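You operate a simulated robot arm through the tools that you are given. There is no shell and no other tool. Be economical: measure what you need, move in short steps, check, and stop when the job is done.

Carry out the task below with a simulated robot arm. There is one attempt and no reset: what you move stays moved.

## Task
Refill the feeder chute with 2 pads and feed one out.
Fine: pads from the mat; the dial stays on 1; switch the feeder off after.

The check looks at the end state, three seconds after you hand in, the way a careful person would. Anything else that was tipped, shoved, dropped, spilled or broken makes it a failure.

## Robot
A 6-joint arm with a two-finger parallel gripper, fixed in place. Base frame: the origin is at the foot of the arm, x ahead of it, y to its left, z up; the work surface is at about z = 0.881. Units: m, rad, N and s.
With the tool pointing down near the work surface it reaches from about 0.26 to 0.66 m from the base axis. Its first joint turns from -1.152 to 1.152 rad. Payload 2.9 kg.
The TCP is the grasp point between the finger pads, 0.03 m short of the fingertips. In the tool frame z runs along the fingers and y along their closing line. Largest opening 0.11 m; finger width 0.02, thickness 0.01; the body of the gripper, 0.048 by 0.112 m, starts 0.055 m behind the TCP.
Orientation is that of the tool frame in the base frame, as a unit quaternion [w, x, y, z]. With the fingers straight down and closing along the base's y, the tool's x points along the base's -x, its y along +y and its z along -z.

## Interface
- The arm moves only by the tool arm_command. Its argument "targets" is a list of rows, each an object (a shift or turn left out is 0, a gripper value left out holds the last) with "dp": the shift along the tool's x, y, z in m, a list of three; "rot": the turn, a rotation vector about the tool's x, y, z in rad, a list of three; "hand": the finger opening in m, from 0 to 0.11. In form: [{"dp": [tx, ty, tz], "rot": [rx, ry, rz], "hand": hand}, ...]. A call has 1 to 10 rows; each row shifts and turns the commanded pose from where the row before left it, along the tool's axes as they then stand. Each row takes 0.2 s and may step no farther than 0.05 m and 0.15 rad from the row before; otherwise, or with a gripper value out of range, the whole call is refused. Where a pose cannot be reached the arm comes as near as it can. A force on the tool above 70 N (or 10 N above the force at the start of the call, whichever is more), or a blocked arm, ends the call early, and 0.2 s more pass. The fingers move at their own pace (about 0.108 m/s each) and stop on an object; they squeeze with about 23 N. The grip force told is the motor's: it shows also when the fingers shut on nothing. Time passes only in rows, and 0.2 s behind the last, so rows that do not move let the fingers close. The reply holds the time, the measured pose of the TCP, the force on the tool along the base axes, the opening and the grip force, in the units named above and with some noise.
- Cameras (640 x 400 px; columns grow to the right, rows downward): "scene" is fixed at [0.0735, 0.41, 1.4072]; the picture's right is [-0.87, -0.50, 0.00], its down [-0.16, 0.28, -0.95] and it looks along [0.47, -0.82, -0.32] (base axes); focal length 342 px, centre (320, 200). "wrist" rides on the gripper at [0.072, 0.017, -0.103] in the tool frame; the picture's right is [-0.23, 0.97, 0.00], its down [-0.76, -0.18, -0.62] and it looks along [-0.61, -0.14, 0.78] (tool axes); focal length 222 px, centre (320, 200). There is no depth. A picture from a camera that has moved, and an enlarged one, comes with that camera's place and axes in the base frame and with its lens. The place of the scene camera against the robot may be out by one fixed shift of up to 0.018 m in any direction.
- camera(camera): a new picture of that camera. No time passes.
- zoom(camera, box): a new picture of the part [left, top, right, bottom] of that camera's present view, enlarged. No time passes.
- job_done(): hands the job in; it is judged then, once.

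Go step by step. Nothing tells you positions but the pictures and the camera data: compare them with the known pose of the tool, close in by small moves and look again before you grip or let go. The budget is 120 turns and 76 pictures, counting those below and the enlarged ones. Unless the task says otherwise, let go and move clear before handing in, and close with one line.

The tools are called after "Request:" by a JSON object that holds its "op" and its "data". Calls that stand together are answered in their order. arm_command: Moves the arm, as the interface text tells. Its arguments: {"type":"object","properties":{"targets":{"type":"array","items":{"type":"object","properties":{"dp":{"type":"array","items":{"type":"number"}},"rot":{"type":"array","items":{"type":"number"}},"hand":{"type":"number"}}}}},"required":["targets"]} The other tools are called the same way: camera (camera) takes a picture; zoom (camera, box) takes an enlarged picture of a part of a camera's view; job_done () hands the job in.

At the start:

```text
time_s: 0.0
tool_pos: [0.4524, -0.1374, 1.1912]
ee_rot: [0.0, 0.0, 1.0, 0.0]
contact_force: [-0.1, 0.1, 0.2]
width: 0.1099
grip_force: 0.0
```

scene: 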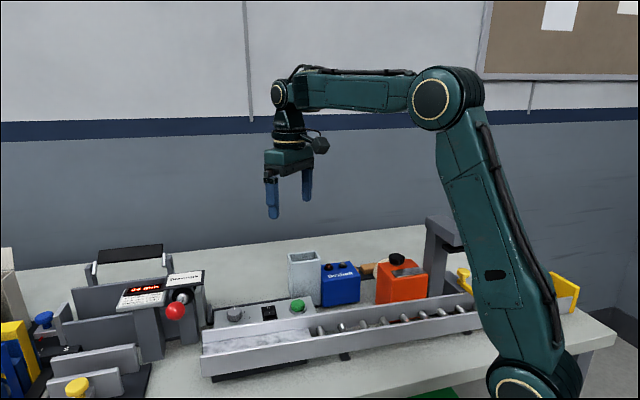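
wrist: 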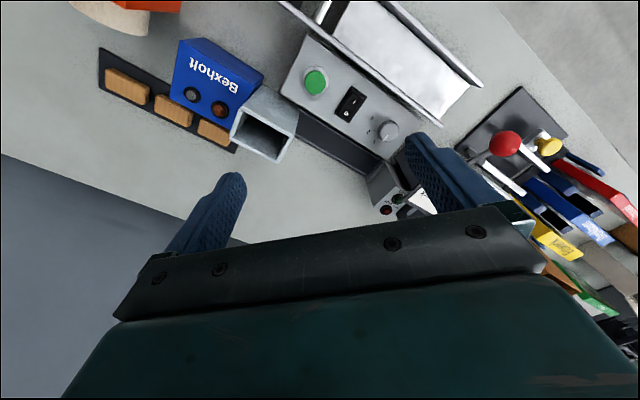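

I see a square chute tube, a panel with a green button, a rocker switch and a dial, and three tan pads on a dark mat. I'll zoom in for detail.

Request:
{"op": "zoom", "data": {"camera": "wrist", "box": [80, 20, 320, 170]}}

Request:
{"op": "zoom", "data": {"camera": "wrist", "box": [240, 40, 440, 220]}}

Request:
{"op": "zoom", "data": {"camera": "scene", "box": [200, 230, 440, 380]}}

```text
2.67 times, centred on (200, 95) of wrist
camera zoom: at [0.3795, -0.1189, 1.2951], right [0.23, 0.97, 0.0], down [0.76, -0.18, 0.62], along [0.61, -0.14, -0.78], focal length 592 px, centre (640, 480)
```

zoom: 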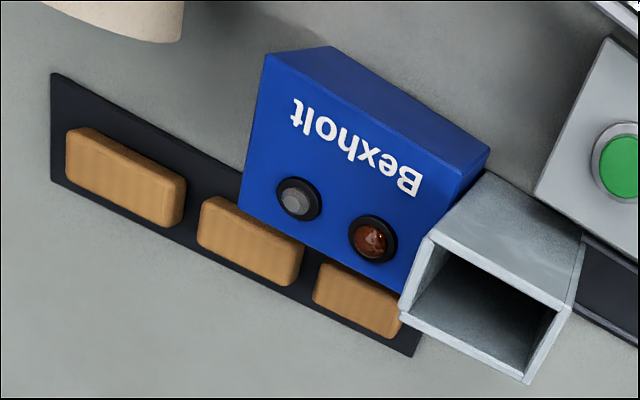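

```text
2.22 times, centred on (340, 130) of wrist
camera zoom: at [0.3795, -0.1189, 1.2951], right [0.23, 0.97, 0.0], down [0.76, -0.18, 0.62], along [0.61, -0.14, -0.78], focal length 494 px, centre (276, 356)
```

zoom: 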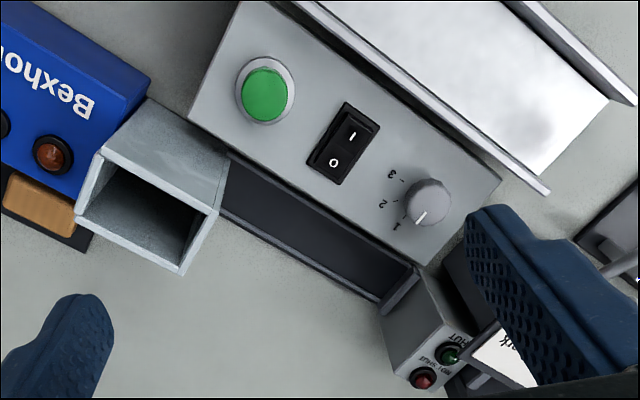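

```text
2.67 times, centred on (320, 305) of scene
camera zoom: at [0.0735, 0.41, 1.4072], right [-0.87, -0.5, 0.0], down [-0.16, 0.28, -0.95], along [0.47, -0.82, -0.32], focal length 911 px, centre (320, -80)
```

zoom: 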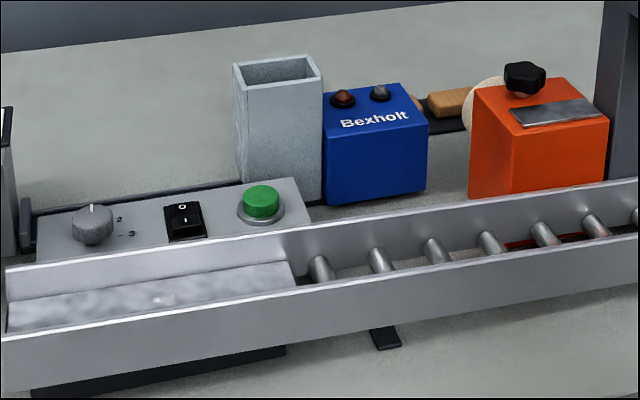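

The pads lie at about (0.39..0.49, -0.44..-0.34), with the row running at about 45°. The chute top is near (0.47, -0.215, 1.0). I'll move above the pads at a safe height and turn the fingers across them.

Request:
{"op": "arm_command", "data": {"targets": [{"dp": [0.01, -0.045, 0]}, {"dp": [0.01, -0.045, 0]}, {"dp": [0.01, -0.045, 0]}, {"dp": [0.01, -0.045, 0]}, {"dp": [0, -0.045, 0]}, {"rot": [0, 0, -0.15]}, {"rot": [0, 0, -0.15]}, {"rot": [0, 0, -0.15]}, {"rot": [0, 0, -0.15]}, {"rot": [0, 0, -0.15]}]}}

Request:
{"op": "camera", "data": {"camera": "wrist"}}

```text
time_s: 2.2
tool_pos: [0.4121, -0.3612, 1.1915]
ee_rot: [0.0, -0.367, 0.93, 0.0]
contact_force: [-0.2, 0.7, 0.4]
width: 0.1103
grip_force: 0.1
```

```text
70 pictures are left
camera wrist: at [0.3479, -0.3973, 1.2955], right [-0.5, 0.87, 0.0], down [0.68, 0.39, 0.62], along [0.54, 0.31, -0.78], focal length 222 px, centre (320, 200)
```

wrist: 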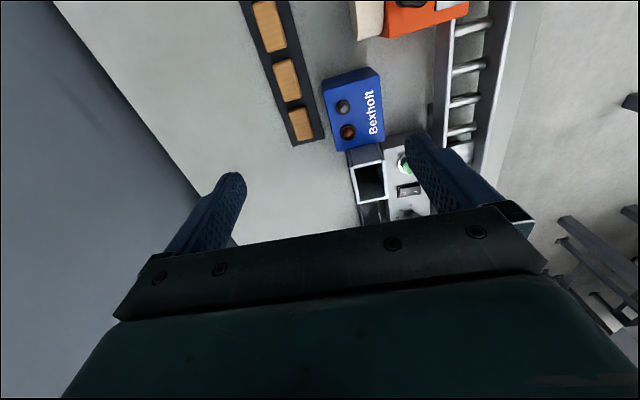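

The pads and the chute are both in view now. I'll zoom to measure their size and heading.

Request:
{"op": "zoom", "data": {"camera": "wrist", "box": [230, 0, 340, 150]}}

Request:
{"op": "zoom", "data": {"camera": "wrist", "box": [310, 60, 450, 230]}}

```text
2.67 times, centred on (285, 75) of wrist
camera zoom: at [0.3479, -0.3973, 1.2955], right [-0.5, 0.87, 0.0], down [0.68, 0.39, 0.62], along [0.54, 0.31, -0.78], focal length 592 px, centre (413, 533)
```

zoom: 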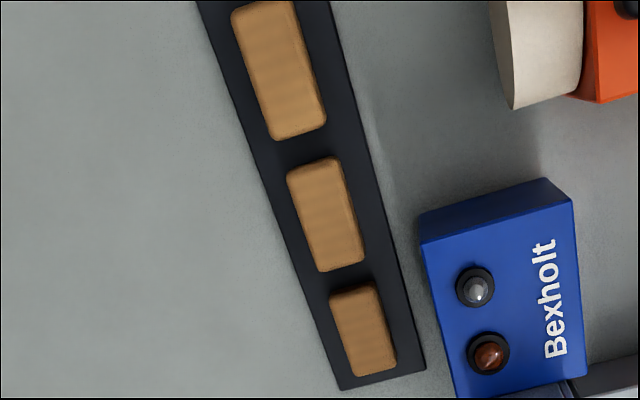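

```text
2.35 times, centred on (380, 145) of wrist
camera zoom: at [0.3479, -0.3973, 1.2955], right [-0.5, 0.87, 0.0], down [0.68, 0.39, 0.62], along [0.54, 0.31, -0.78], focal length 523 px, centre (179, 329)
```

zoom: 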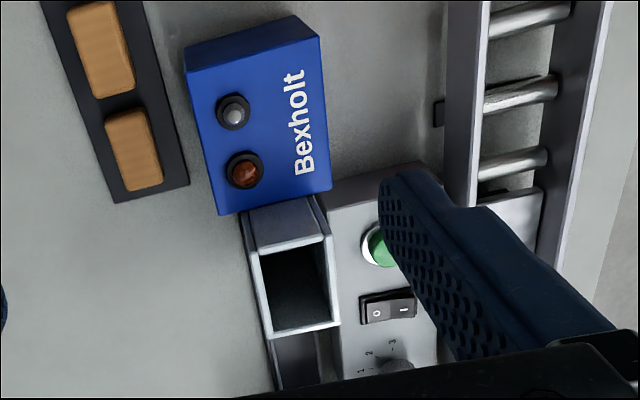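

The pads are about 0.058 x 0.03, headed 45°, at about (0.386,-0.455), (0.436,-0.405) and (0.488,-0.354). The chute has the same heading, with an outer size of about 0.075 x 0.046. I'll go above the far pad for a closer look.

Request:
{"op": "arm_command", "data": {"targets": [{"dp": [0.0207, -0.0127, 0]}, {"dp": [0.0207, -0.0127, 0]}, {"dp": [0.0207, -0.0127, 0]}, {"dp": [0.0207, -0.0127, 0]}, {"rot": [0, 0, -0.035]}, {"dp": [0, 0, 0.04], "hand": 0.06}, {"dp": [0, 0, 0.04]}, {"dp": [0, 0, 0.04]}, {"dp": [0, 0, 0.02]}]}}

Request:
{"op": "camera", "data": {"camera": "wrist"}}

Request:
{"op": "camera", "data": {"camera": "scene"}}

```text
time_s: 4.2
tool_pos: [0.3872, -0.4531, 1.0512]
ee_rot: [0.0, -0.383, 0.924, 0.001]
contact_force: [-0.4, 0.1, -0.8]
width: 0.0597
grip_force: 0.1
```

```text
67 pictures are left
camera wrist: at [0.3231, -0.4919, 1.1548], right [-0.53, 0.85, 0.0], down [0.66, 0.41, 0.62], along [0.53, 0.33, -0.78], focal length 222 px, centre (320, 200)
```

wrist: 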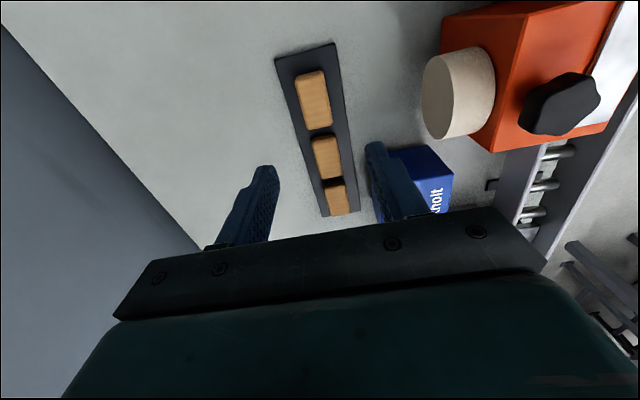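

```text
66 pictures are left
```

scene: 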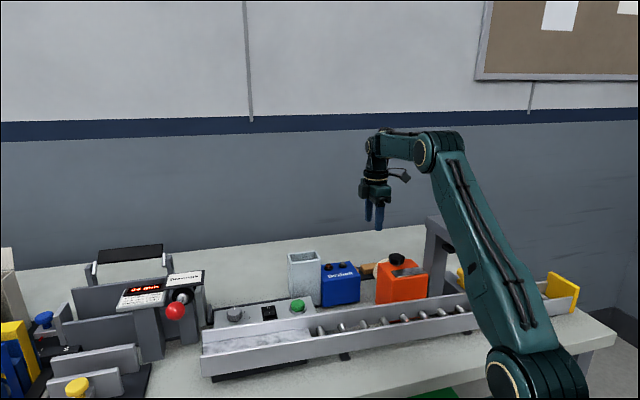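

Request:
{"op": "zoom", "data": {"camera": "wrist", "box": [250, 40, 390, 220]}}

```text
2.22 times, centred on (320, 130) of wrist
camera zoom: at [0.3231, -0.4919, 1.1548], right [-0.53, 0.85, 0.0], down [0.66, 0.41, 0.62], along [0.53, 0.33, -0.78], focal length 494 px, centre (320, 356)
```

zoom: 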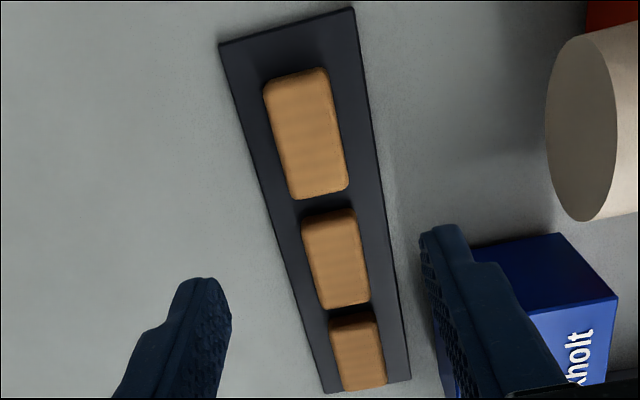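

Pad 1 is centred at about (0.3855, -0.458) and the pads are thin. I'll close in from above with the fingers at 0.06.

Request:
{"op": "arm_command", "data": {"targets": [{"dp": [0.0047, -0.0023, 0.03]}, {"dp": [0, 0, 0.04]}, {"dp": [0, 0, 0.03]}, {"dp": [0, 0, 0]}]}}

Request:
{"op": "camera", "data": {"camera": "wrist"}}

Request:
{"op": "zoom", "data": {"camera": "scene", "box": [320, 190, 440, 310]}}

```text
time_s: 5.2
tool_pos: [0.385, -0.4587, 0.9504]
ee_rot: [0.001, -0.383, 0.924, 0.0]
contact_force: [-0.5, -0.5, -0.2]
width: 0.0601
grip_force: 0.0
```

```text
64 pictures are left
camera wrist: at [0.3213, -0.4976, 1.0541], right [-0.53, 0.85, 0.0], down [0.66, 0.41, 0.62], along [0.53, 0.33, -0.78], focal length 222 px, centre (320, 200)
```

wrist: 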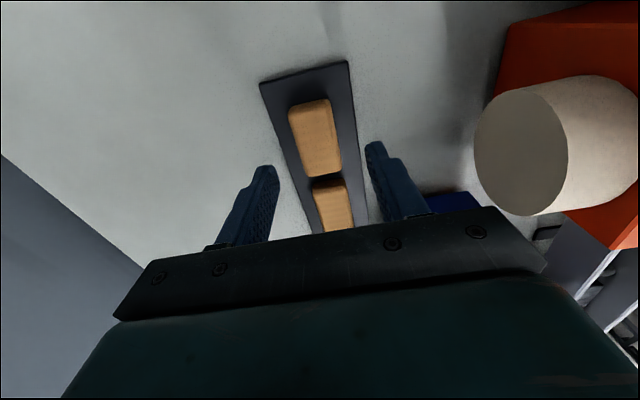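

```text
3.33 times, centred on (380, 250) of scene
camera zoom: at [0.0735, 0.41, 1.4072], right [-0.87, -0.5, 0.0], down [-0.16, 0.28, -0.95], along [0.47, -0.82, -0.32], focal length 1139 px, centre (120, 33)
```

zoom: 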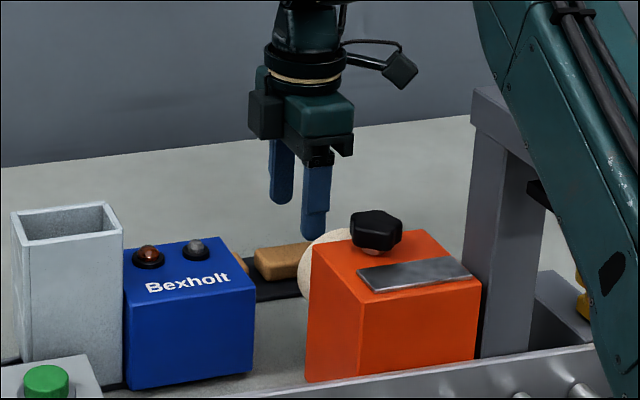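

I'll shift 4 mm back along the pad and go lower.

Request:
{"op": "arm_command", "data": {"targets": [{"dp": [0.004, 0, 0.01]}, {"dp": [0, 0, 0.01]}, {"dp": [0, 0, 0]}]}}

Request:
{"op": "zoom", "data": {"camera": "wrist", "box": [220, 60, 420, 250]}}

Request:
{"op": "zoom", "data": {"camera": "scene", "box": [340, 210, 420, 290]}}

```text
time_s: 6.0
tool_pos: [0.3812, -0.4623, 0.9306]
ee_rot: [0.0, -0.383, 0.924, 0.0]
contact_force: [0.2, 0.3, 0.5]
width: 0.0601
grip_force: 0.0
```

```text
2.11 times, centred on (320, 155) of wrist
camera zoom: at [0.3179, -0.5013, 1.0347], right [-0.53, 0.85, 0.0], down [0.66, 0.41, 0.62], along [0.53, 0.33, -0.78], focal length 468 px, centre (320, 295)
```

zoom: 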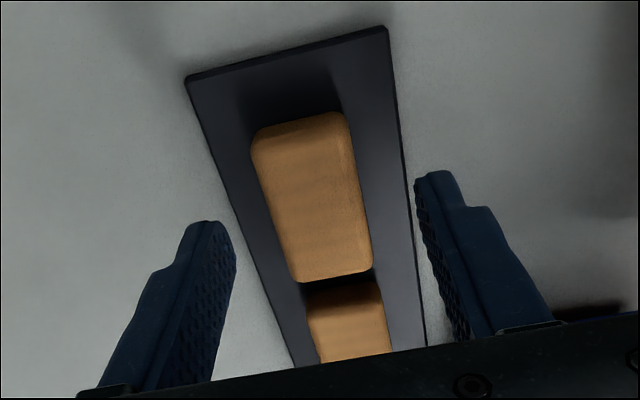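

```text
5.00 times, centred on (380, 250) of scene
camera zoom: at [0.0735, 0.41, 1.4072], right [-0.87, -0.5, 0.0], down [-0.16, 0.28, -0.95], along [0.47, -0.82, -0.32], focal length 1708 px, centre (20, -50)
```

zoom: 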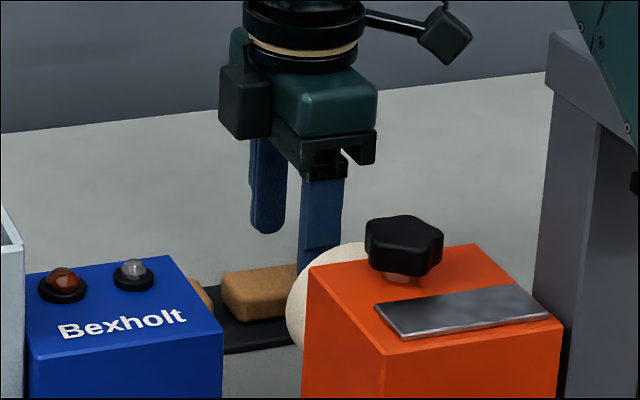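

The pad's centre matches the TCP in xy. I'll lower until the tips cover the upper part of the pad (tips at about 0.889) and close.

Request:
{"op": "arm_command", "data": {"targets": [{"dp": [0, 0, 0.0115]}, {"hand": 0.02}, {"hand": 0.02}, {"hand": 0.02}]}}

Request:
{"op": "zoom", "data": {"camera": "wrist", "box": [220, 60, 420, 250]}}

Request:
{"op": "zoom", "data": {"camera": "scene", "box": [340, 210, 420, 290]}}

```text
time_s: 7.0
tool_pos: [0.3816, -0.4622, 0.9192]
ee_rot: [0.0, -0.382, 0.924, 0.0]
contact_force: [0.2, 0.4, -0.1]
width: 0.0201
grip_force: 0.0
```

```text
2.11 times, centred on (320, 155) of wrist
camera zoom: at [0.3178, -0.5011, 1.0227], right [-0.53, 0.85, 0.0], down [0.66, 0.41, 0.62], along [0.53, 0.33, -0.78], focal length 468 px, centre (320, 295)
```

zoom: 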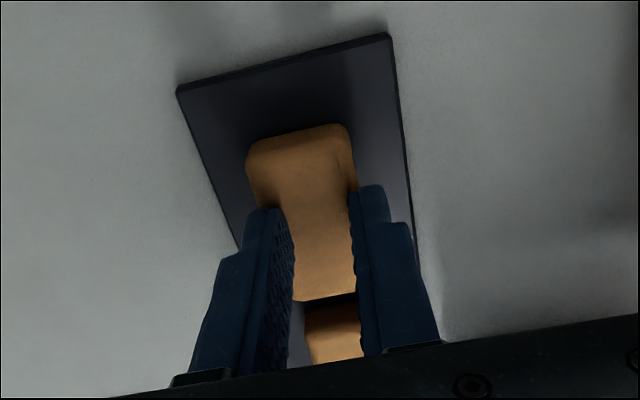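

```text
5.00 times, centred on (380, 250) of scene
camera zoom: at [0.0735, 0.41, 1.4072], right [-0.87, -0.5, 0.0], down [-0.16, 0.28, -0.95], along [0.47, -0.82, -0.32], focal length 1708 px, centre (20, -50)
```

zoom: 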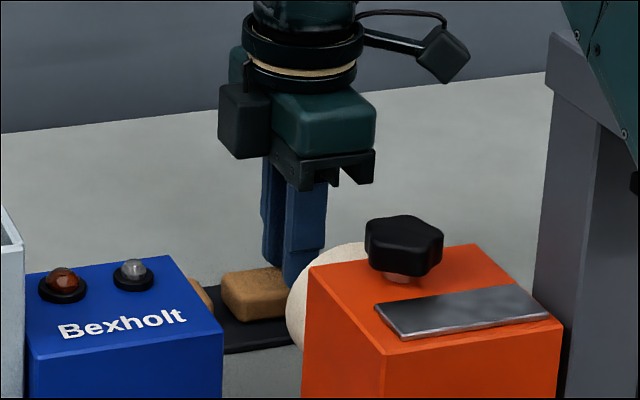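

The fingers met nothing at 0.02, so the tips may still be above the pad. I'll take a closer look.

Request:
{"op": "zoom", "data": {"camera": "wrist", "box": [280, 100, 360, 220]}}

Request:
{"op": "zoom", "data": {"camera": "scene", "box": [360, 250, 410, 280]}}

```text
3.33 times, centred on (320, 160) of wrist
camera zoom: at [0.3178, -0.5011, 1.0227], right [-0.53, 0.85, 0.0], down [0.66, 0.41, 0.62], along [0.53, 0.33, -0.78], focal length 740 px, centre (320, 333)
```

zoom: 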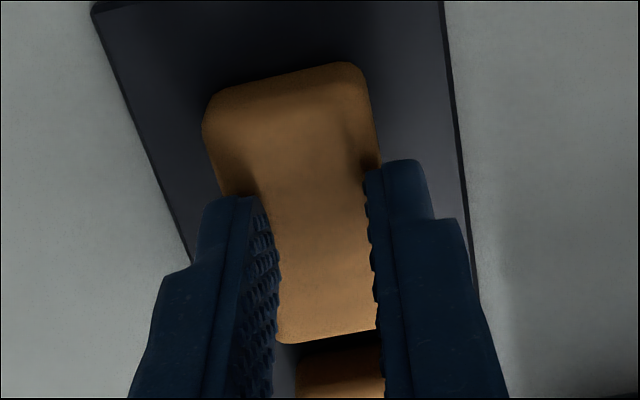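

```text
12.80 times, centred on (385, 265) of scene
camera zoom: at [0.0735, 0.41, 1.4072], right [-0.87, -0.5, 0.0], down [-0.16, 0.28, -0.95], along [0.47, -0.82, -0.32], focal length 4374 px, centre (-512, -632)
```

zoom: 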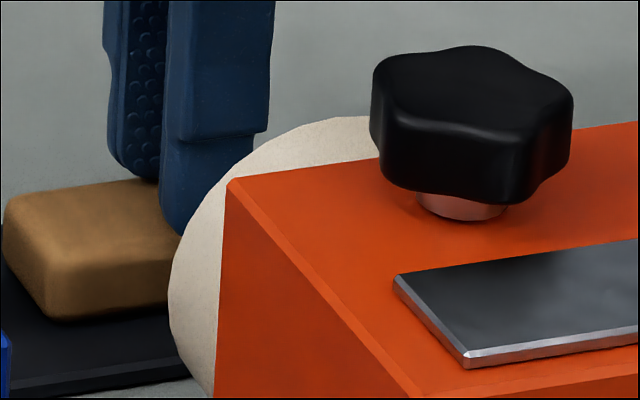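

The tips are hovering right on the pad's top face, so the pad top is at about 0.888. I'll open, shift 4 mm along the row, go down about 8 mm and close.

Request:
{"op": "arm_command", "data": {"targets": [{"dp": [0, 0, -0.002], "hand": 0.056}, {"dp": [-0.004, 0, 0]}, {"dp": [0, 0, 0.005]}, {"dp": [0, 0, 0.005]}, {"dp": [0, 0, 0]}]}}

Request:
{"op": "zoom", "data": {"camera": "scene", "box": [360, 250, 410, 280]}}

```text
time_s: 8.2
tool_pos: [0.3838, -0.4602, 0.9118]
ee_rot: [-0.001, -0.383, 0.924, 0.001]
contact_force: [-0.5, 0.3, 0.0]
width: 0.0561
grip_force: 0.1
```

```text
12.80 times, centred on (385, 265) of scene
camera zoom: at [0.0735, 0.41, 1.4072], right [-0.87, -0.5, 0.0], down [-0.16, 0.28, -0.95], along [0.47, -0.82, -0.32], focal length 4374 px, centre (-512, -632)
```

zoom: 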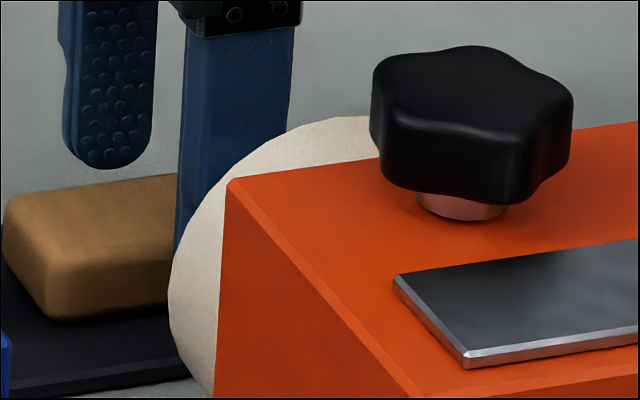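

The tips are now about 4 mm below the pad's top. I'll go 3 mm lower and close.

Request:
{"op": "arm_command", "data": {"targets": [{"dp": [0, 0, 0.003]}, {"hand": 0.015}, {"hand": 0.015}, {"hand": 0.015}]}}

Request:
{"op": "zoom", "data": {"camera": "wrist", "box": [280, 100, 360, 220]}}

Request:
{"op": "zoom", "data": {"camera": "scene", "box": [360, 250, 410, 280]}}

```text
time_s: 9.2
tool_pos: [0.3845, -0.4602, 0.9089]
ee_rot: [0.0, -0.382, 0.924, 0.0]
contact_force: [0.1, 0.2, 1.9]
width: 0.0324
grip_force: 22.8
```

```text
3.33 times, centred on (320, 160) of wrist
camera zoom: at [0.3208, -0.4984, 1.0127], right [-0.53, 0.85, 0.0], down [0.66, 0.41, 0.62], along [0.53, 0.33, -0.78], focal length 740 px, centre (320, 333)
```

zoom: 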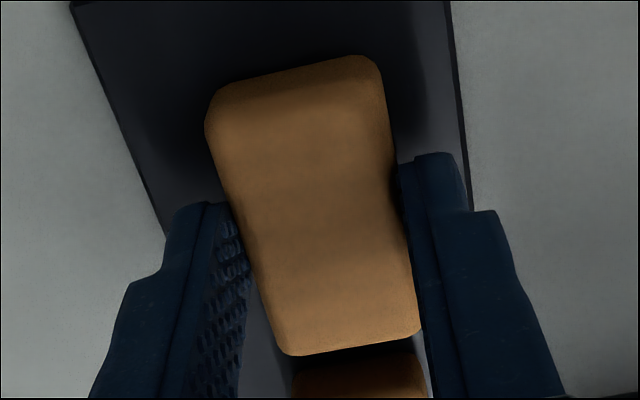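

```text
12.80 times, centred on (385, 265) of scene
camera zoom: at [0.0735, 0.41, 1.4072], right [-0.87, -0.5, 0.0], down [-0.16, 0.28, -0.95], along [0.47, -0.82, -0.32], focal length 4374 px, centre (-512, -632)
```

zoom: 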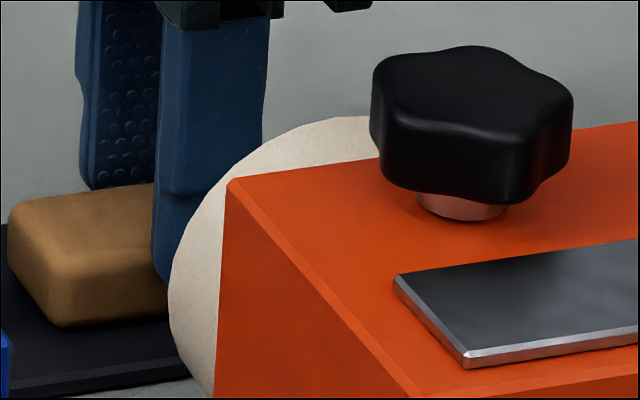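

The pad is gripped (width 0.032) and centred. I'll lift it and carry it above the chute at a safe height.

Request:
{"op": "arm_command", "data": {"targets": [{"dp": [0, 0, -0.02]}, {"dp": [0, 0, -0.045]}, {"dp": [0, 0, -0.045]}, {"dp": [0, 0, -0.05]}, {"dp": [0, 0, -0.05]}, {"dp": [-0.0472, 0.0, 0]}, {"dp": [-0.0472, 0.01, 0]}, {"dp": [-0.0472, 0.01, 0]}, {"dp": [-0.0472, 0.01, 0]}, {"dp": [0, 0, 0]}]}}

Request:
{"op": "camera", "data": {"camera": "wrist"}}

```text
time_s: 11.4
tool_pos: [0.4978, -0.3041, 1.1209]
ee_rot: [0.0, -0.383, 0.924, 0.0]
contact_force: [0.5, 0.0, 0.5]
width: 0.0325
grip_force: 23.1
```

```text
53 pictures are left
camera wrist: at [0.4327, -0.3434, 1.2248], right [-0.53, 0.85, 0.0], down [0.66, 0.41, 0.62], along [0.53, 0.33, -0.78], focal length 222 px, centre (320, 200)
```

wrist: 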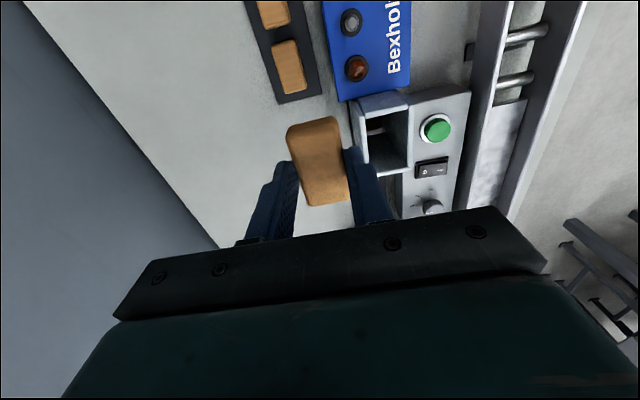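

Request:
{"op": "zoom", "data": {"camera": "wrist", "box": [320, 70, 480, 230]}}

Request:
{"op": "zoom", "data": {"camera": "scene", "box": [200, 240, 330, 350]}}

```text
2.50 times, centred on (400, 150) of wrist
camera zoom: at [0.4327, -0.3434, 1.2248], right [-0.53, 0.85, 0.0], down [0.66, 0.41, 0.62], along [0.53, 0.33, -0.78], focal length 555 px, centre (120, 325)
```

zoom: 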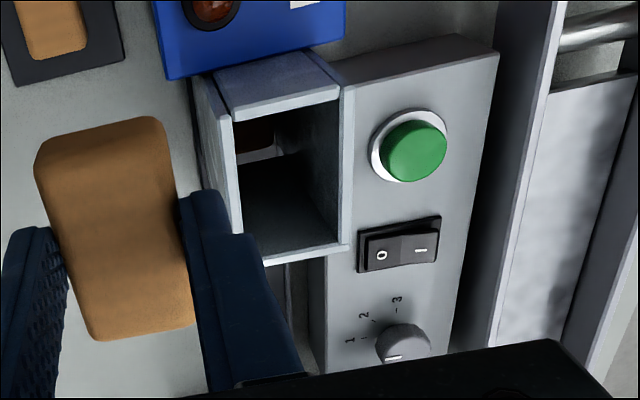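

```text
3.64 times, centred on (265, 295) of scene
camera zoom: at [0.0735, 0.4101, 1.4072], right [-0.87, -0.5, 0.0], down [-0.16, 0.28, -0.95], along [0.47, -0.82, -0.32], focal length 1242 px, centre (520, -146)
```

zoom: 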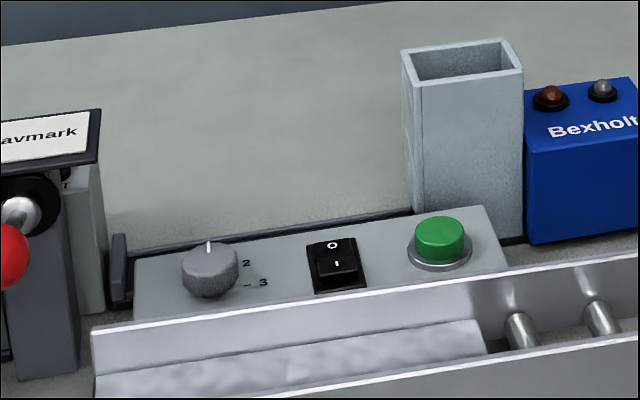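

The chute mouth is at about (0.482, -0.222), z about 1.0. I'll move the pad above it and check, staying high.

Request:
{"op": "arm_command", "data": {"targets": [{"dp": [-0.0235, 0.0346, 0]}, {"dp": [-0.0234, 0.0347, 0]}, {"dp": [0, 0, 0.02]}, {"dp": [0, 0, 0]}]}}

Request:
{"op": "zoom", "data": {"camera": "wrist", "box": [220, 60, 420, 250]}}

Request:
{"op": "zoom", "data": {"camera": "scene", "box": [240, 180, 360, 310]}}

```text
time_s: 12.4
tool_pos: [0.4823, -0.2226, 1.0985]
ee_rot: [0.0, -0.382, 0.924, 0.0]
contact_force: [-0.4, -0.1, -0.3]
width: 0.0323
grip_force: 23.1
```

```text
2.11 times, centred on (320, 155) of wrist
camera zoom: at [0.4183, -0.261, 1.203], right [-0.53, 0.85, 0.0], down [0.66, 0.41, 0.62], along [0.53, 0.33, -0.78], focal length 468 px, centre (320, 295)
```

zoom: 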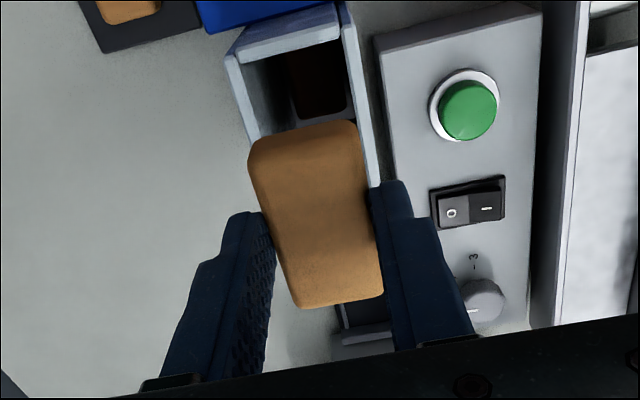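

```text
3.08 times, centred on (300, 245) of scene
camera zoom: at [0.0735, 0.41, 1.4072], right [-0.87, -0.5, 0.0], down [-0.16, 0.28, -0.95], along [0.47, -0.82, -0.32], focal length 1051 px, centre (382, 62)
```

zoom: 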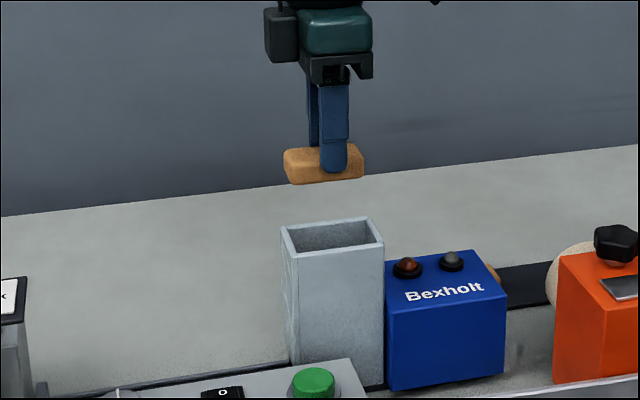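

Request:
{"op": "zoom", "data": {"camera": "wrist", "box": [280, 55, 350, 125]}}

```text
5.71 times, centred on (315, 90) of wrist
camera zoom: at [0.4183, -0.261, 1.203], right [-0.53, 0.85, 0.0], down [0.66, 0.41, 0.62], along [0.53, 0.33, -0.78], focal length 1269 px, centre (349, 829)
```

zoom: 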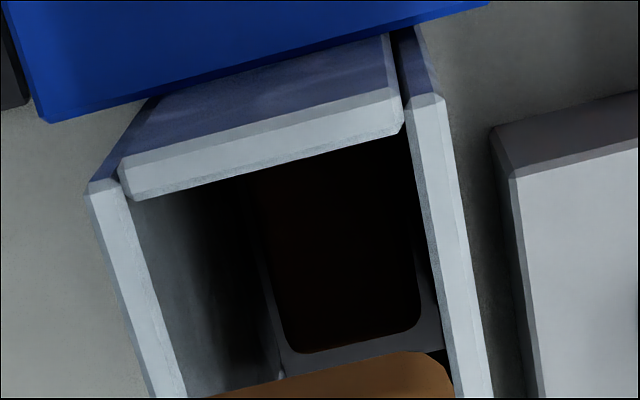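

A brown rounded shape (probably an old pad) sits at the bottom of the chute. The inner mouth is about 0.067 x 0.042. I'll correct by about 3 mm and lower to just above the rim, then check.

Request:
{"op": "arm_command", "data": {"targets": [{"dp": [0.003, -0.0025, 0.02]}, {"dp": [0, 0, 0.028]}, {"dp": [0, 0, 0]}]}}

Request:
{"op": "zoom", "data": {"camera": "wrist", "box": [270, 90, 370, 215]}}

Request:
{"op": "zoom", "data": {"camera": "scene", "box": [270, 210, 350, 290]}}

```text
time_s: 13.2
tool_pos: [0.4804, -0.2261, 1.0526]
ee_rot: [0.0, -0.382, 0.924, 0.0]
contact_force: [0.4, 0.6, -0.7]
width: 0.0322
grip_force: 23.4
```

```text
3.20 times, centred on (320, 152) of wrist
camera zoom: at [0.417, -0.2654, 1.1562], right [-0.53, 0.85, 0.0], down [0.66, 0.41, 0.62], along [0.53, 0.33, -0.78], focal length 711 px, centre (320, 352)
```

zoom: 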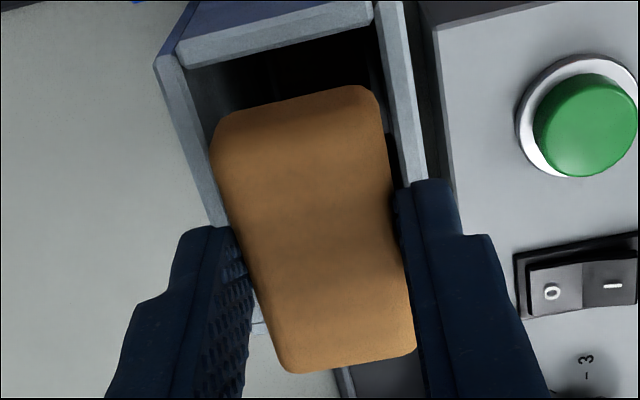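

```text
5.00 times, centred on (310, 250) of scene
camera zoom: at [0.0735, 0.41, 1.4072], right [-0.87, -0.5, 0.0], down [-0.16, 0.28, -0.95], along [0.47, -0.82, -0.32], focal length 1708 px, centre (370, -50)
```

zoom: 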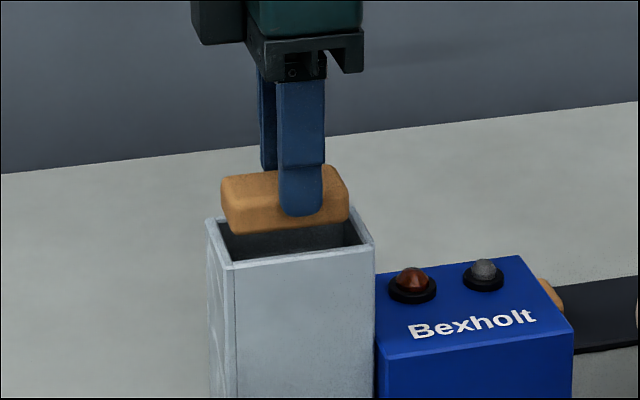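

Request:
{"op": "zoom", "data": {"camera": "scene", "box": [290, 235, 350, 275]}}

Request:
{"op": "zoom", "data": {"camera": "wrist", "box": [280, 150, 340, 215]}}

```text
10.00 times, centred on (320, 255) of scene
camera zoom: at [0.0735, 0.41, 1.4072], right [-0.87, -0.5, 0.0], down [-0.16, 0.28, -0.95], along [0.47, -0.82, -0.32], focal length 3417 px, centre (320, -350)
```

zoom: 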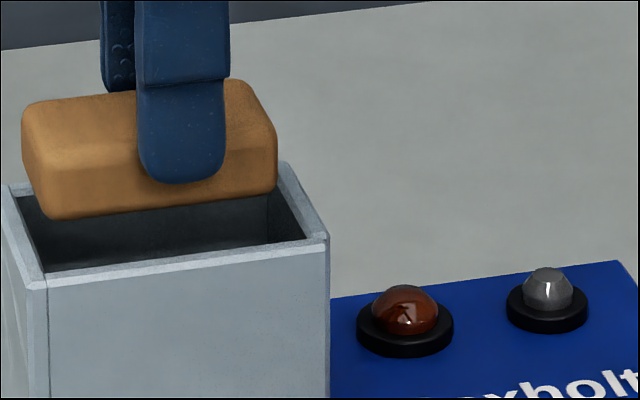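

```text
6.15 times, centred on (310, 182) of wrist
camera zoom: at [0.417, -0.2654, 1.1562], right [-0.53, 0.85, 0.0], down [0.66, 0.41, 0.62], along [0.53, 0.33, -0.78], focal length 1367 px, centre (382, 308)
```

zoom: 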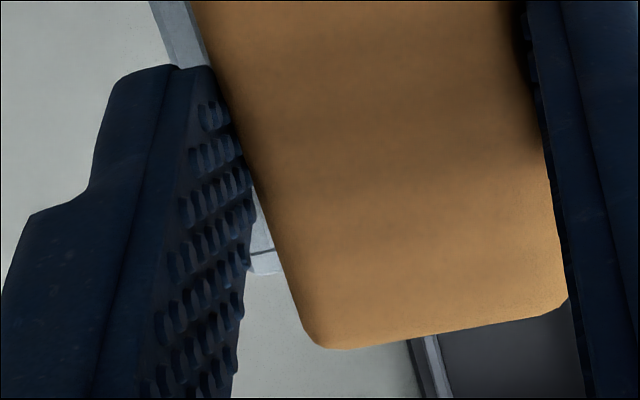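

The wrist view says the pad is centred to about 1 mm, and the scene view asks for about 2 mm more. I'll apply a small correction, lower the pad into the mouth and watch the force.

Request:
{"op": "arm_command", "data": {"targets": [{"dp": [0.0015, -0.002, 0.004]}, {"dp": [0, 0, 0.004]}, {"dp": [0, 0, 0.004]}, {"dp": [0, 0, 0]}]}}

Request:
{"op": "zoom", "data": {"camera": "scene", "box": [290, 235, 350, 275]}}

Request:
{"op": "zoom", "data": {"camera": "wrist", "box": [270, 90, 370, 215]}}

```text
time_s: 14.2
tool_pos: [0.4819, -0.2304, 1.0381]
ee_rot: [0.0, -0.383, 0.924, 0.0]
contact_force: [0.7, -0.8, -0.3]
width: 0.0322
grip_force: 23.4
```

```text
10.00 times, centred on (320, 255) of scene
camera zoom: at [0.0735, 0.41, 1.4072], right [-0.87, -0.5, 0.0], down [-0.16, 0.28, -0.95], along [0.47, -0.82, -0.32], focal length 3417 px, centre (320, -350)
```

zoom: 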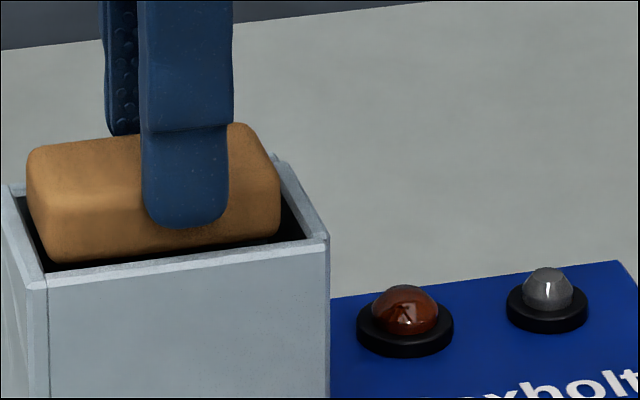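

```text
3.20 times, centred on (320, 152) of wrist
camera zoom: at [0.418, -0.2683, 1.1425], right [-0.53, 0.85, 0.0], down [0.66, 0.41, 0.62], along [0.53, 0.33, -0.78], focal length 711 px, centre (320, 352)
```

zoom: 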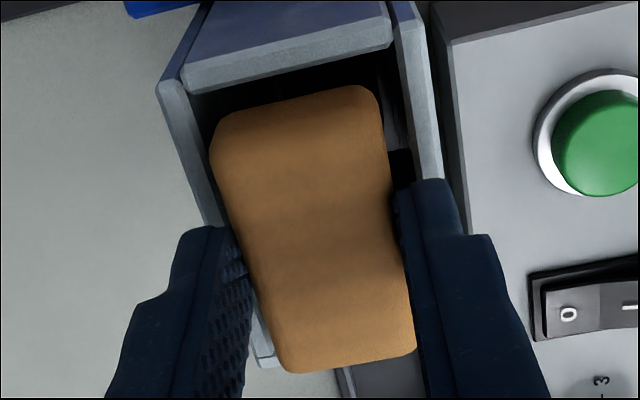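

The pad is just entering with no contact. I'll nudge it to centre, go down another millimetre and release.

Request:
{"op": "arm_command", "data": {"targets": [{"dp": [0.001, 0.0017, 0.0005]}, {"dp": [0, 0, 0.001]}, {"dp": [0, 0, 0]}]}}

Request:
{"op": "zoom", "data": {"camera": "wrist", "box": [270, 90, 370, 215]}}

```text
time_s: 15.0
tool_pos: [0.4803, -0.2293, 1.0368]
ee_rot: [0.0, -0.382, 0.924, 0.0]
contact_force: [0.9, 0.2, 0.4]
width: 0.0325
grip_force: 22.7
```

```text
3.20 times, centred on (320, 152) of wrist
camera zoom: at [0.4159, -0.2677, 1.1407], right [-0.53, 0.85, 0.0], down [0.66, 0.41, 0.62], along [0.53, 0.33, -0.78], focal length 711 px, centre (320, 352)
```

zoom: 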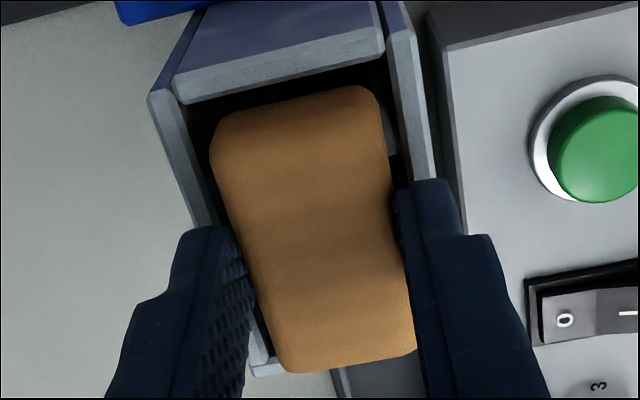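

The margins look balanced, so I'll release the pad and back up.

Request:
{"op": "arm_command", "data": {"targets": [{"hand": 0.06}, {"hand": 0.06}, {"dp": [0, 0, 0]}, {"dp": [0, 0, -0.03]}, {"dp": [0, 0, -0.04]}, {"dp": [0, 0, 0]}]}}

Request:
{"op": "zoom", "data": {"camera": "wrist", "box": [250, 60, 390, 215]}}

Request:
{"op": "zoom", "data": {"camera": "scene", "box": [200, 230, 360, 340]}}

```text
time_s: 16.4
tool_pos: [0.4794, -0.2301, 1.1063]
ee_rot: [0.0, -0.383, 0.924, 0.001]
contact_force: [-0.6, 0.0, 0.7]
width: 0.06
grip_force: 0.1
```

```text
2.58 times, centred on (320, 138) of wrist
camera zoom: at [0.4158, -0.2679, 1.2107], right [-0.53, 0.85, 0.0], down [0.67, 0.41, 0.62], along [0.53, 0.33, -0.78], focal length 573 px, centre (320, 361)
```

zoom: 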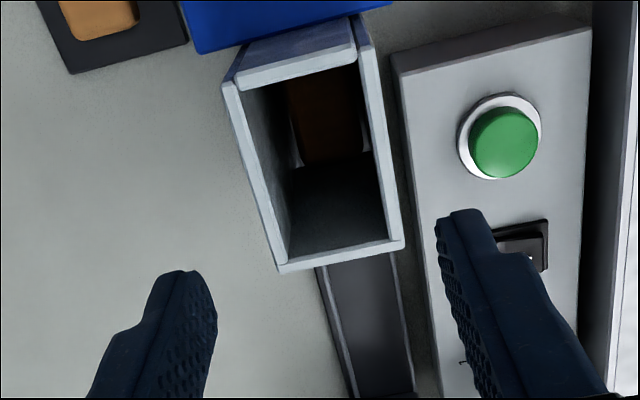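

```text
3.64 times, centred on (280, 285) of scene
camera zoom: at [0.0735, 0.41, 1.4072], right [-0.87, -0.5, 0.0], down [-0.16, 0.28, -0.95], along [0.47, -0.82, -0.32], focal length 1242 px, centre (466, -109)
```

zoom: 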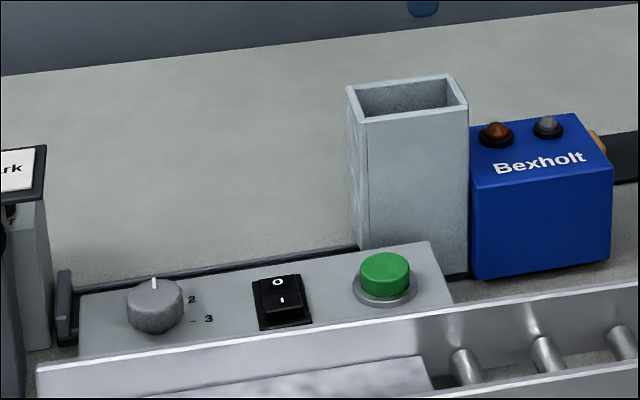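

The pad dropped inside and lies flat. Next is the second pad at about (0.435, -0.4095).

Request:
{"op": "arm_command", "data": {"targets": [{"dp": [0.0397, -0.0239, 0]}, {"dp": [0.0397, -0.0239, 0]}, {"dp": [0.0397, -0.0239, 0]}, {"dp": [0.0395, -0.024, 0]}, {"dp": [0, 0, 0.045]}, {"dp": [0, 0, 0.045]}, {"dp": [0, 0, 0.045]}, {"dp": [0, 0, 0.02]}, {"dp": [0, 0, 0]}]}}

Request:
{"op": "zoom", "data": {"camera": "wrist", "box": [220, 60, 420, 250]}}

Request:
{"op": "zoom", "data": {"camera": "scene", "box": [310, 200, 420, 300]}}

```text
time_s: 18.4
tool_pos: [0.4347, -0.4097, 0.9519]
ee_rot: [-0.001, -0.382, 0.924, 0.0]
contact_force: [-0.5, -0.1, -0.5]
width: 0.0599
grip_force: 0.1
```

```text
2.11 times, centred on (320, 155) of wrist
camera zoom: at [0.3713, -0.4483, 1.0555], right [-0.53, 0.85, 0.0], down [0.66, 0.41, 0.62], along [0.53, 0.33, -0.78], focal length 468 px, centre (320, 295)
```

zoom: 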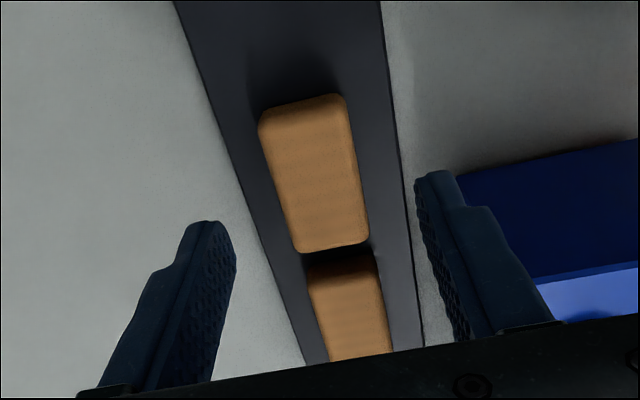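

```text
4.00 times, centred on (365, 250) of scene
camera zoom: at [0.0735, 0.41, 1.4072], right [-0.87, -0.5, 0.0], down [-0.16, 0.28, -0.95], along [0.47, -0.82, -0.32], focal length 1367 px, centre (140, 0)
```

zoom: 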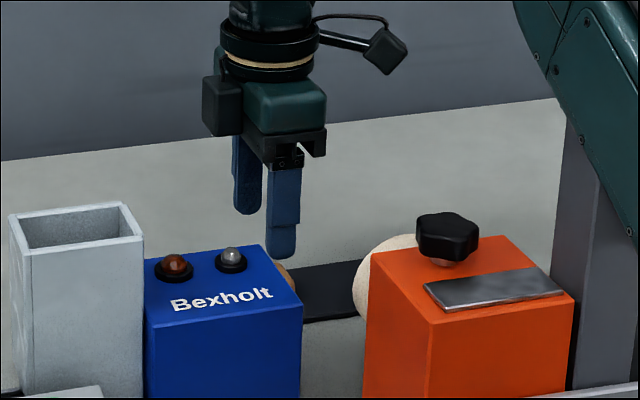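

The pad centre is about 5 mm further along the row. I'll shift, descend to 0.909 and grip.

Request:
{"op": "arm_command", "data": {"targets": [{"dp": [-0.005, 0, 0], "hand": 0.056}, {"dp": [0, 0, 0.02]}, {"dp": [0, 0, 0.012]}, {"dp": [0, 0, 0.006]}, {"dp": [0, 0, 0.0045]}, {"dp": [0, 0, 0]}, {"hand": 0.015}, {"hand": 0.015}, {"hand": 0.015}]}}

Request:
{"op": "zoom", "data": {"camera": "wrist", "box": [270, 90, 370, 215]}}

```text
time_s: 20.4
tool_pos: [0.4383, -0.405, 0.9106]
ee_rot: [0.0, -0.382, 0.924, 0.0]
contact_force: [-0.2, -0.1, -0.3]
width: 0.0325
grip_force: 23.2
```

```text
3.20 times, centred on (320, 152) of wrist
camera zoom: at [0.3749, -0.4442, 1.0144], right [-0.53, 0.85, 0.0], down [0.66, 0.41, 0.62], along [0.53, 0.33, -0.78], focal length 711 px, centre (320, 352)
```

zoom: 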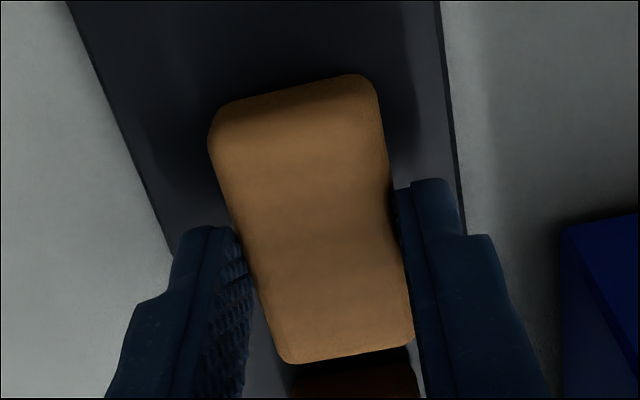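

Gripped. I'll lift it and carry it back above the chute.

Request:
{"op": "arm_command", "data": {"targets": [{"dp": [0, 0, -0.02]}, {"dp": [0, 0, -0.045]}, {"dp": [0, 0, -0.045]}, {"dp": [0, 0, -0.05]}, {"dp": [0, 0, -0.03]}, {"dp": [-0.0389, 0.0236, 0]}, {"dp": [-0.0389, 0.0236, 0]}, {"dp": [-0.0388, 0.0237, 0]}, {"dp": [-0.0388, 0.0237, 0]}, {"dp": [0, 0, 0]}]}}

Request:
{"op": "arm_command", "data": {"targets": [{"dp": [0, 0, 0.03]}, {"dp": [0, 0, 0.02]}, {"dp": [0, 0, 0]}]}}

Request:
{"op": "zoom", "data": {"camera": "wrist", "box": [270, 90, 370, 215]}}

Request:
{"op": "zoom", "data": {"camera": "scene", "box": [290, 235, 350, 275]}}

```text
time_s: 22.6
tool_pos: [0.4798, -0.2266, 1.0968]
ee_rot: [-0.001, -0.382, 0.924, 0.0]
contact_force: [0.8, -0.5, -0.6]
width: 0.0323
grip_force: 22.7
```

```text
time_s: 23.4
tool_pos: [0.4801, -0.229, 1.0495]
ee_rot: [0.0, -0.383, 0.924, 0.0]
contact_force: [-0.7, 0.4, -0.3]
width: 0.0324
grip_force: 23.2
```

```text
3.20 times, centred on (320, 152) of wrist
camera zoom: at [0.4165, -0.2669, 1.1531], right [-0.53, 0.85, 0.0], down [0.66, 0.41, 0.62], along [0.53, 0.33, -0.78], focal length 711 px, centre (320, 352)
```

zoom: 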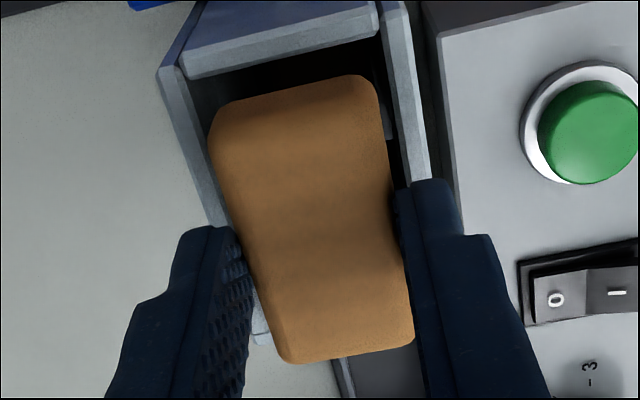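

```text
10.00 times, centred on (320, 255) of scene
camera zoom: at [0.0735, 0.41, 1.4072], right [-0.87, -0.5, 0.0], down [-0.16, 0.28, -0.95], along [0.47, -0.82, -0.32], focal length 3417 px, centre (320, -350)
```

zoom: 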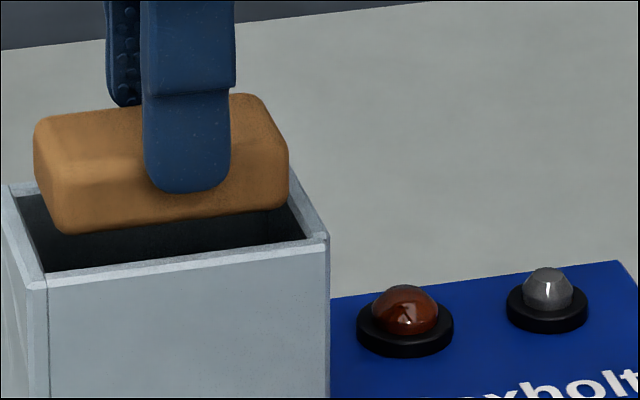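

Well placed to within about 1 mm. I'll nudge it, lower it into the mouth and check.

Request:
{"op": "arm_command", "data": {"targets": [{"dp": [-0.001, 0, 0.004]}, {"dp": [0, 0, 0.004]}, {"dp": [0, 0, 0.004]}, {"dp": [0, 0, 0]}]}}

Request:
{"op": "zoom", "data": {"camera": "wrist", "box": [270, 90, 370, 215]}}

```text
time_s: 24.4
tool_pos: [0.4811, -0.2275, 1.0367]
ee_rot: [-0.001, -0.383, 0.924, -0.001]
contact_force: [-0.3, -0.3, 0.2]
width: 0.0323
grip_force: 23.0
```

```text
3.20 times, centred on (320, 152) of wrist
camera zoom: at [0.4175, -0.2665, 1.1408], right [-0.53, 0.85, 0.0], down [0.66, 0.41, 0.62], along [0.53, 0.33, -0.78], focal length 711 px, centre (320, 352)
```

zoom: 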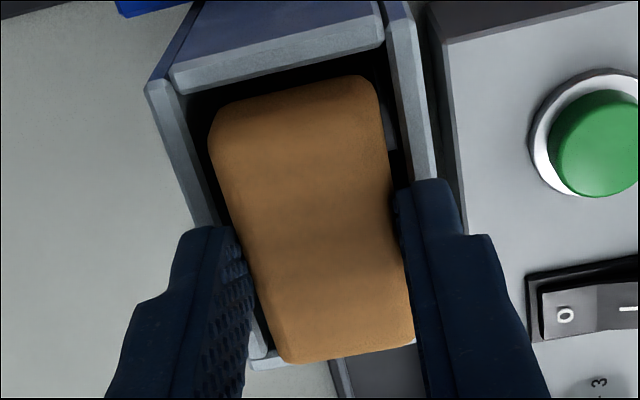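

Centred and free of contact, so I'll release it and back up.

Request:
{"op": "arm_command", "data": {"targets": [{"hand": 0.06}, {"hand": 0.06}, {"dp": [0, 0, 0]}, {"dp": [0, 0, -0.03]}, {"dp": [0, 0, -0.04]}, {"dp": [0, 0, 0]}]}}

Request:
{"op": "zoom", "data": {"camera": "wrist", "box": [280, 60, 350, 165]}}

```text
time_s: 25.8
tool_pos: [0.482, -0.2273, 1.1056]
ee_rot: [0.0, -0.383, 0.924, 0.0]
contact_force: [0.0, -0.5, 0.5]
width: 0.0602
grip_force: 0.0
```

```text
3.81 times, centred on (315, 112) of wrist
camera zoom: at [0.4182, -0.2659, 1.2112], right [-0.53, 0.85, 0.0], down [0.66, 0.41, 0.62], along [0.53, 0.33, -0.78], focal length 846 px, centre (339, 533)
```

zoom: 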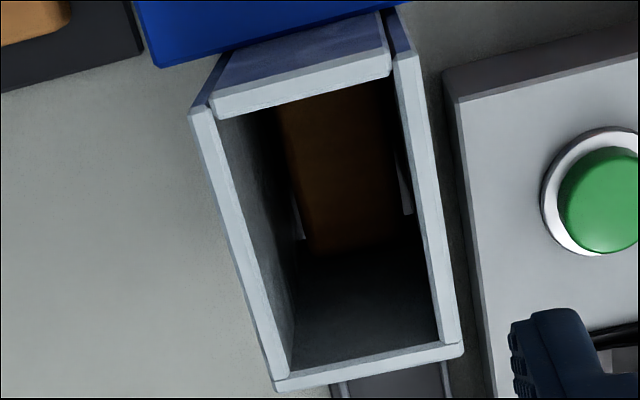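

Both pads are in and stacked flat. From two views, the button top is at about (0.447, -0.141, 0.921). The rocker is centred at about (0.494, -0.095), with its I half toward the trough. I'll close the fingers, move over the rocker and look.

Request:
{"op": "arm_command", "data": {"targets": [{"dp": [-0.0256, 0.0243, 0], "hand": 0.0}, {"dp": [-0.0256, 0.0243, 0]}, {"dp": [-0.0256, 0.0243, 0]}, {"dp": [-0.0257, 0.0242, 0]}, {"dp": [0, 0, 0.03]}, {"dp": [0, 0, 0]}]}}

Request:
{"op": "zoom", "data": {"camera": "wrist", "box": [240, 50, 420, 230]}}

Request:
{"op": "zoom", "data": {"camera": "scene", "box": [220, 230, 330, 330]}}

```text
time_s: 27.2
tool_pos: [0.4868, -0.0848, 1.0768]
ee_rot: [-0.001, -0.383, 0.924, -0.001]
contact_force: [-0.3, -0.2, -0.1]
width: 0.0
grip_force: 23.2
```

```text
2.22 times, centred on (330, 140) of wrist
camera zoom: at [0.4232, -0.1234, 1.1814], right [-0.53, 0.85, 0.0], down [0.66, 0.41, 0.62], along [0.53, 0.33, -0.78], focal length 494 px, centre (298, 333)
```

zoom: 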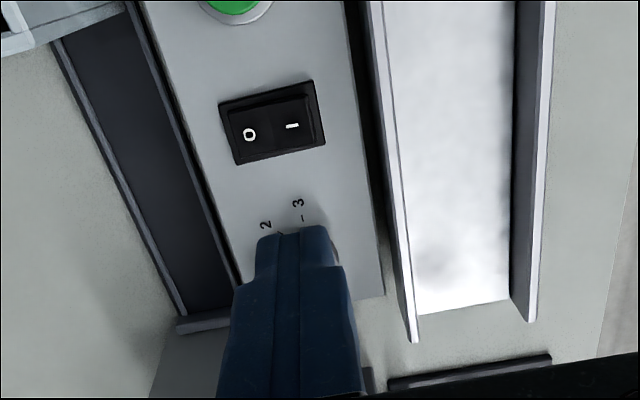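

```text
4.00 times, centred on (275, 280) of scene
camera zoom: at [0.0735, 0.41, 1.4072], right [-0.87, -0.5, 0.0], down [-0.16, 0.28, -0.95], along [0.47, -0.82, -0.32], focal length 1367 px, centre (500, -120)
```

zoom: 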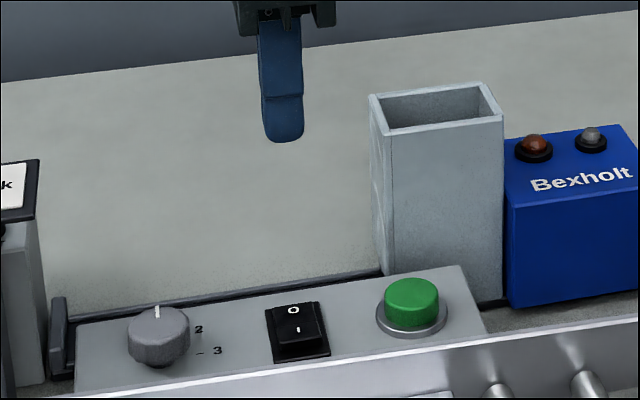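

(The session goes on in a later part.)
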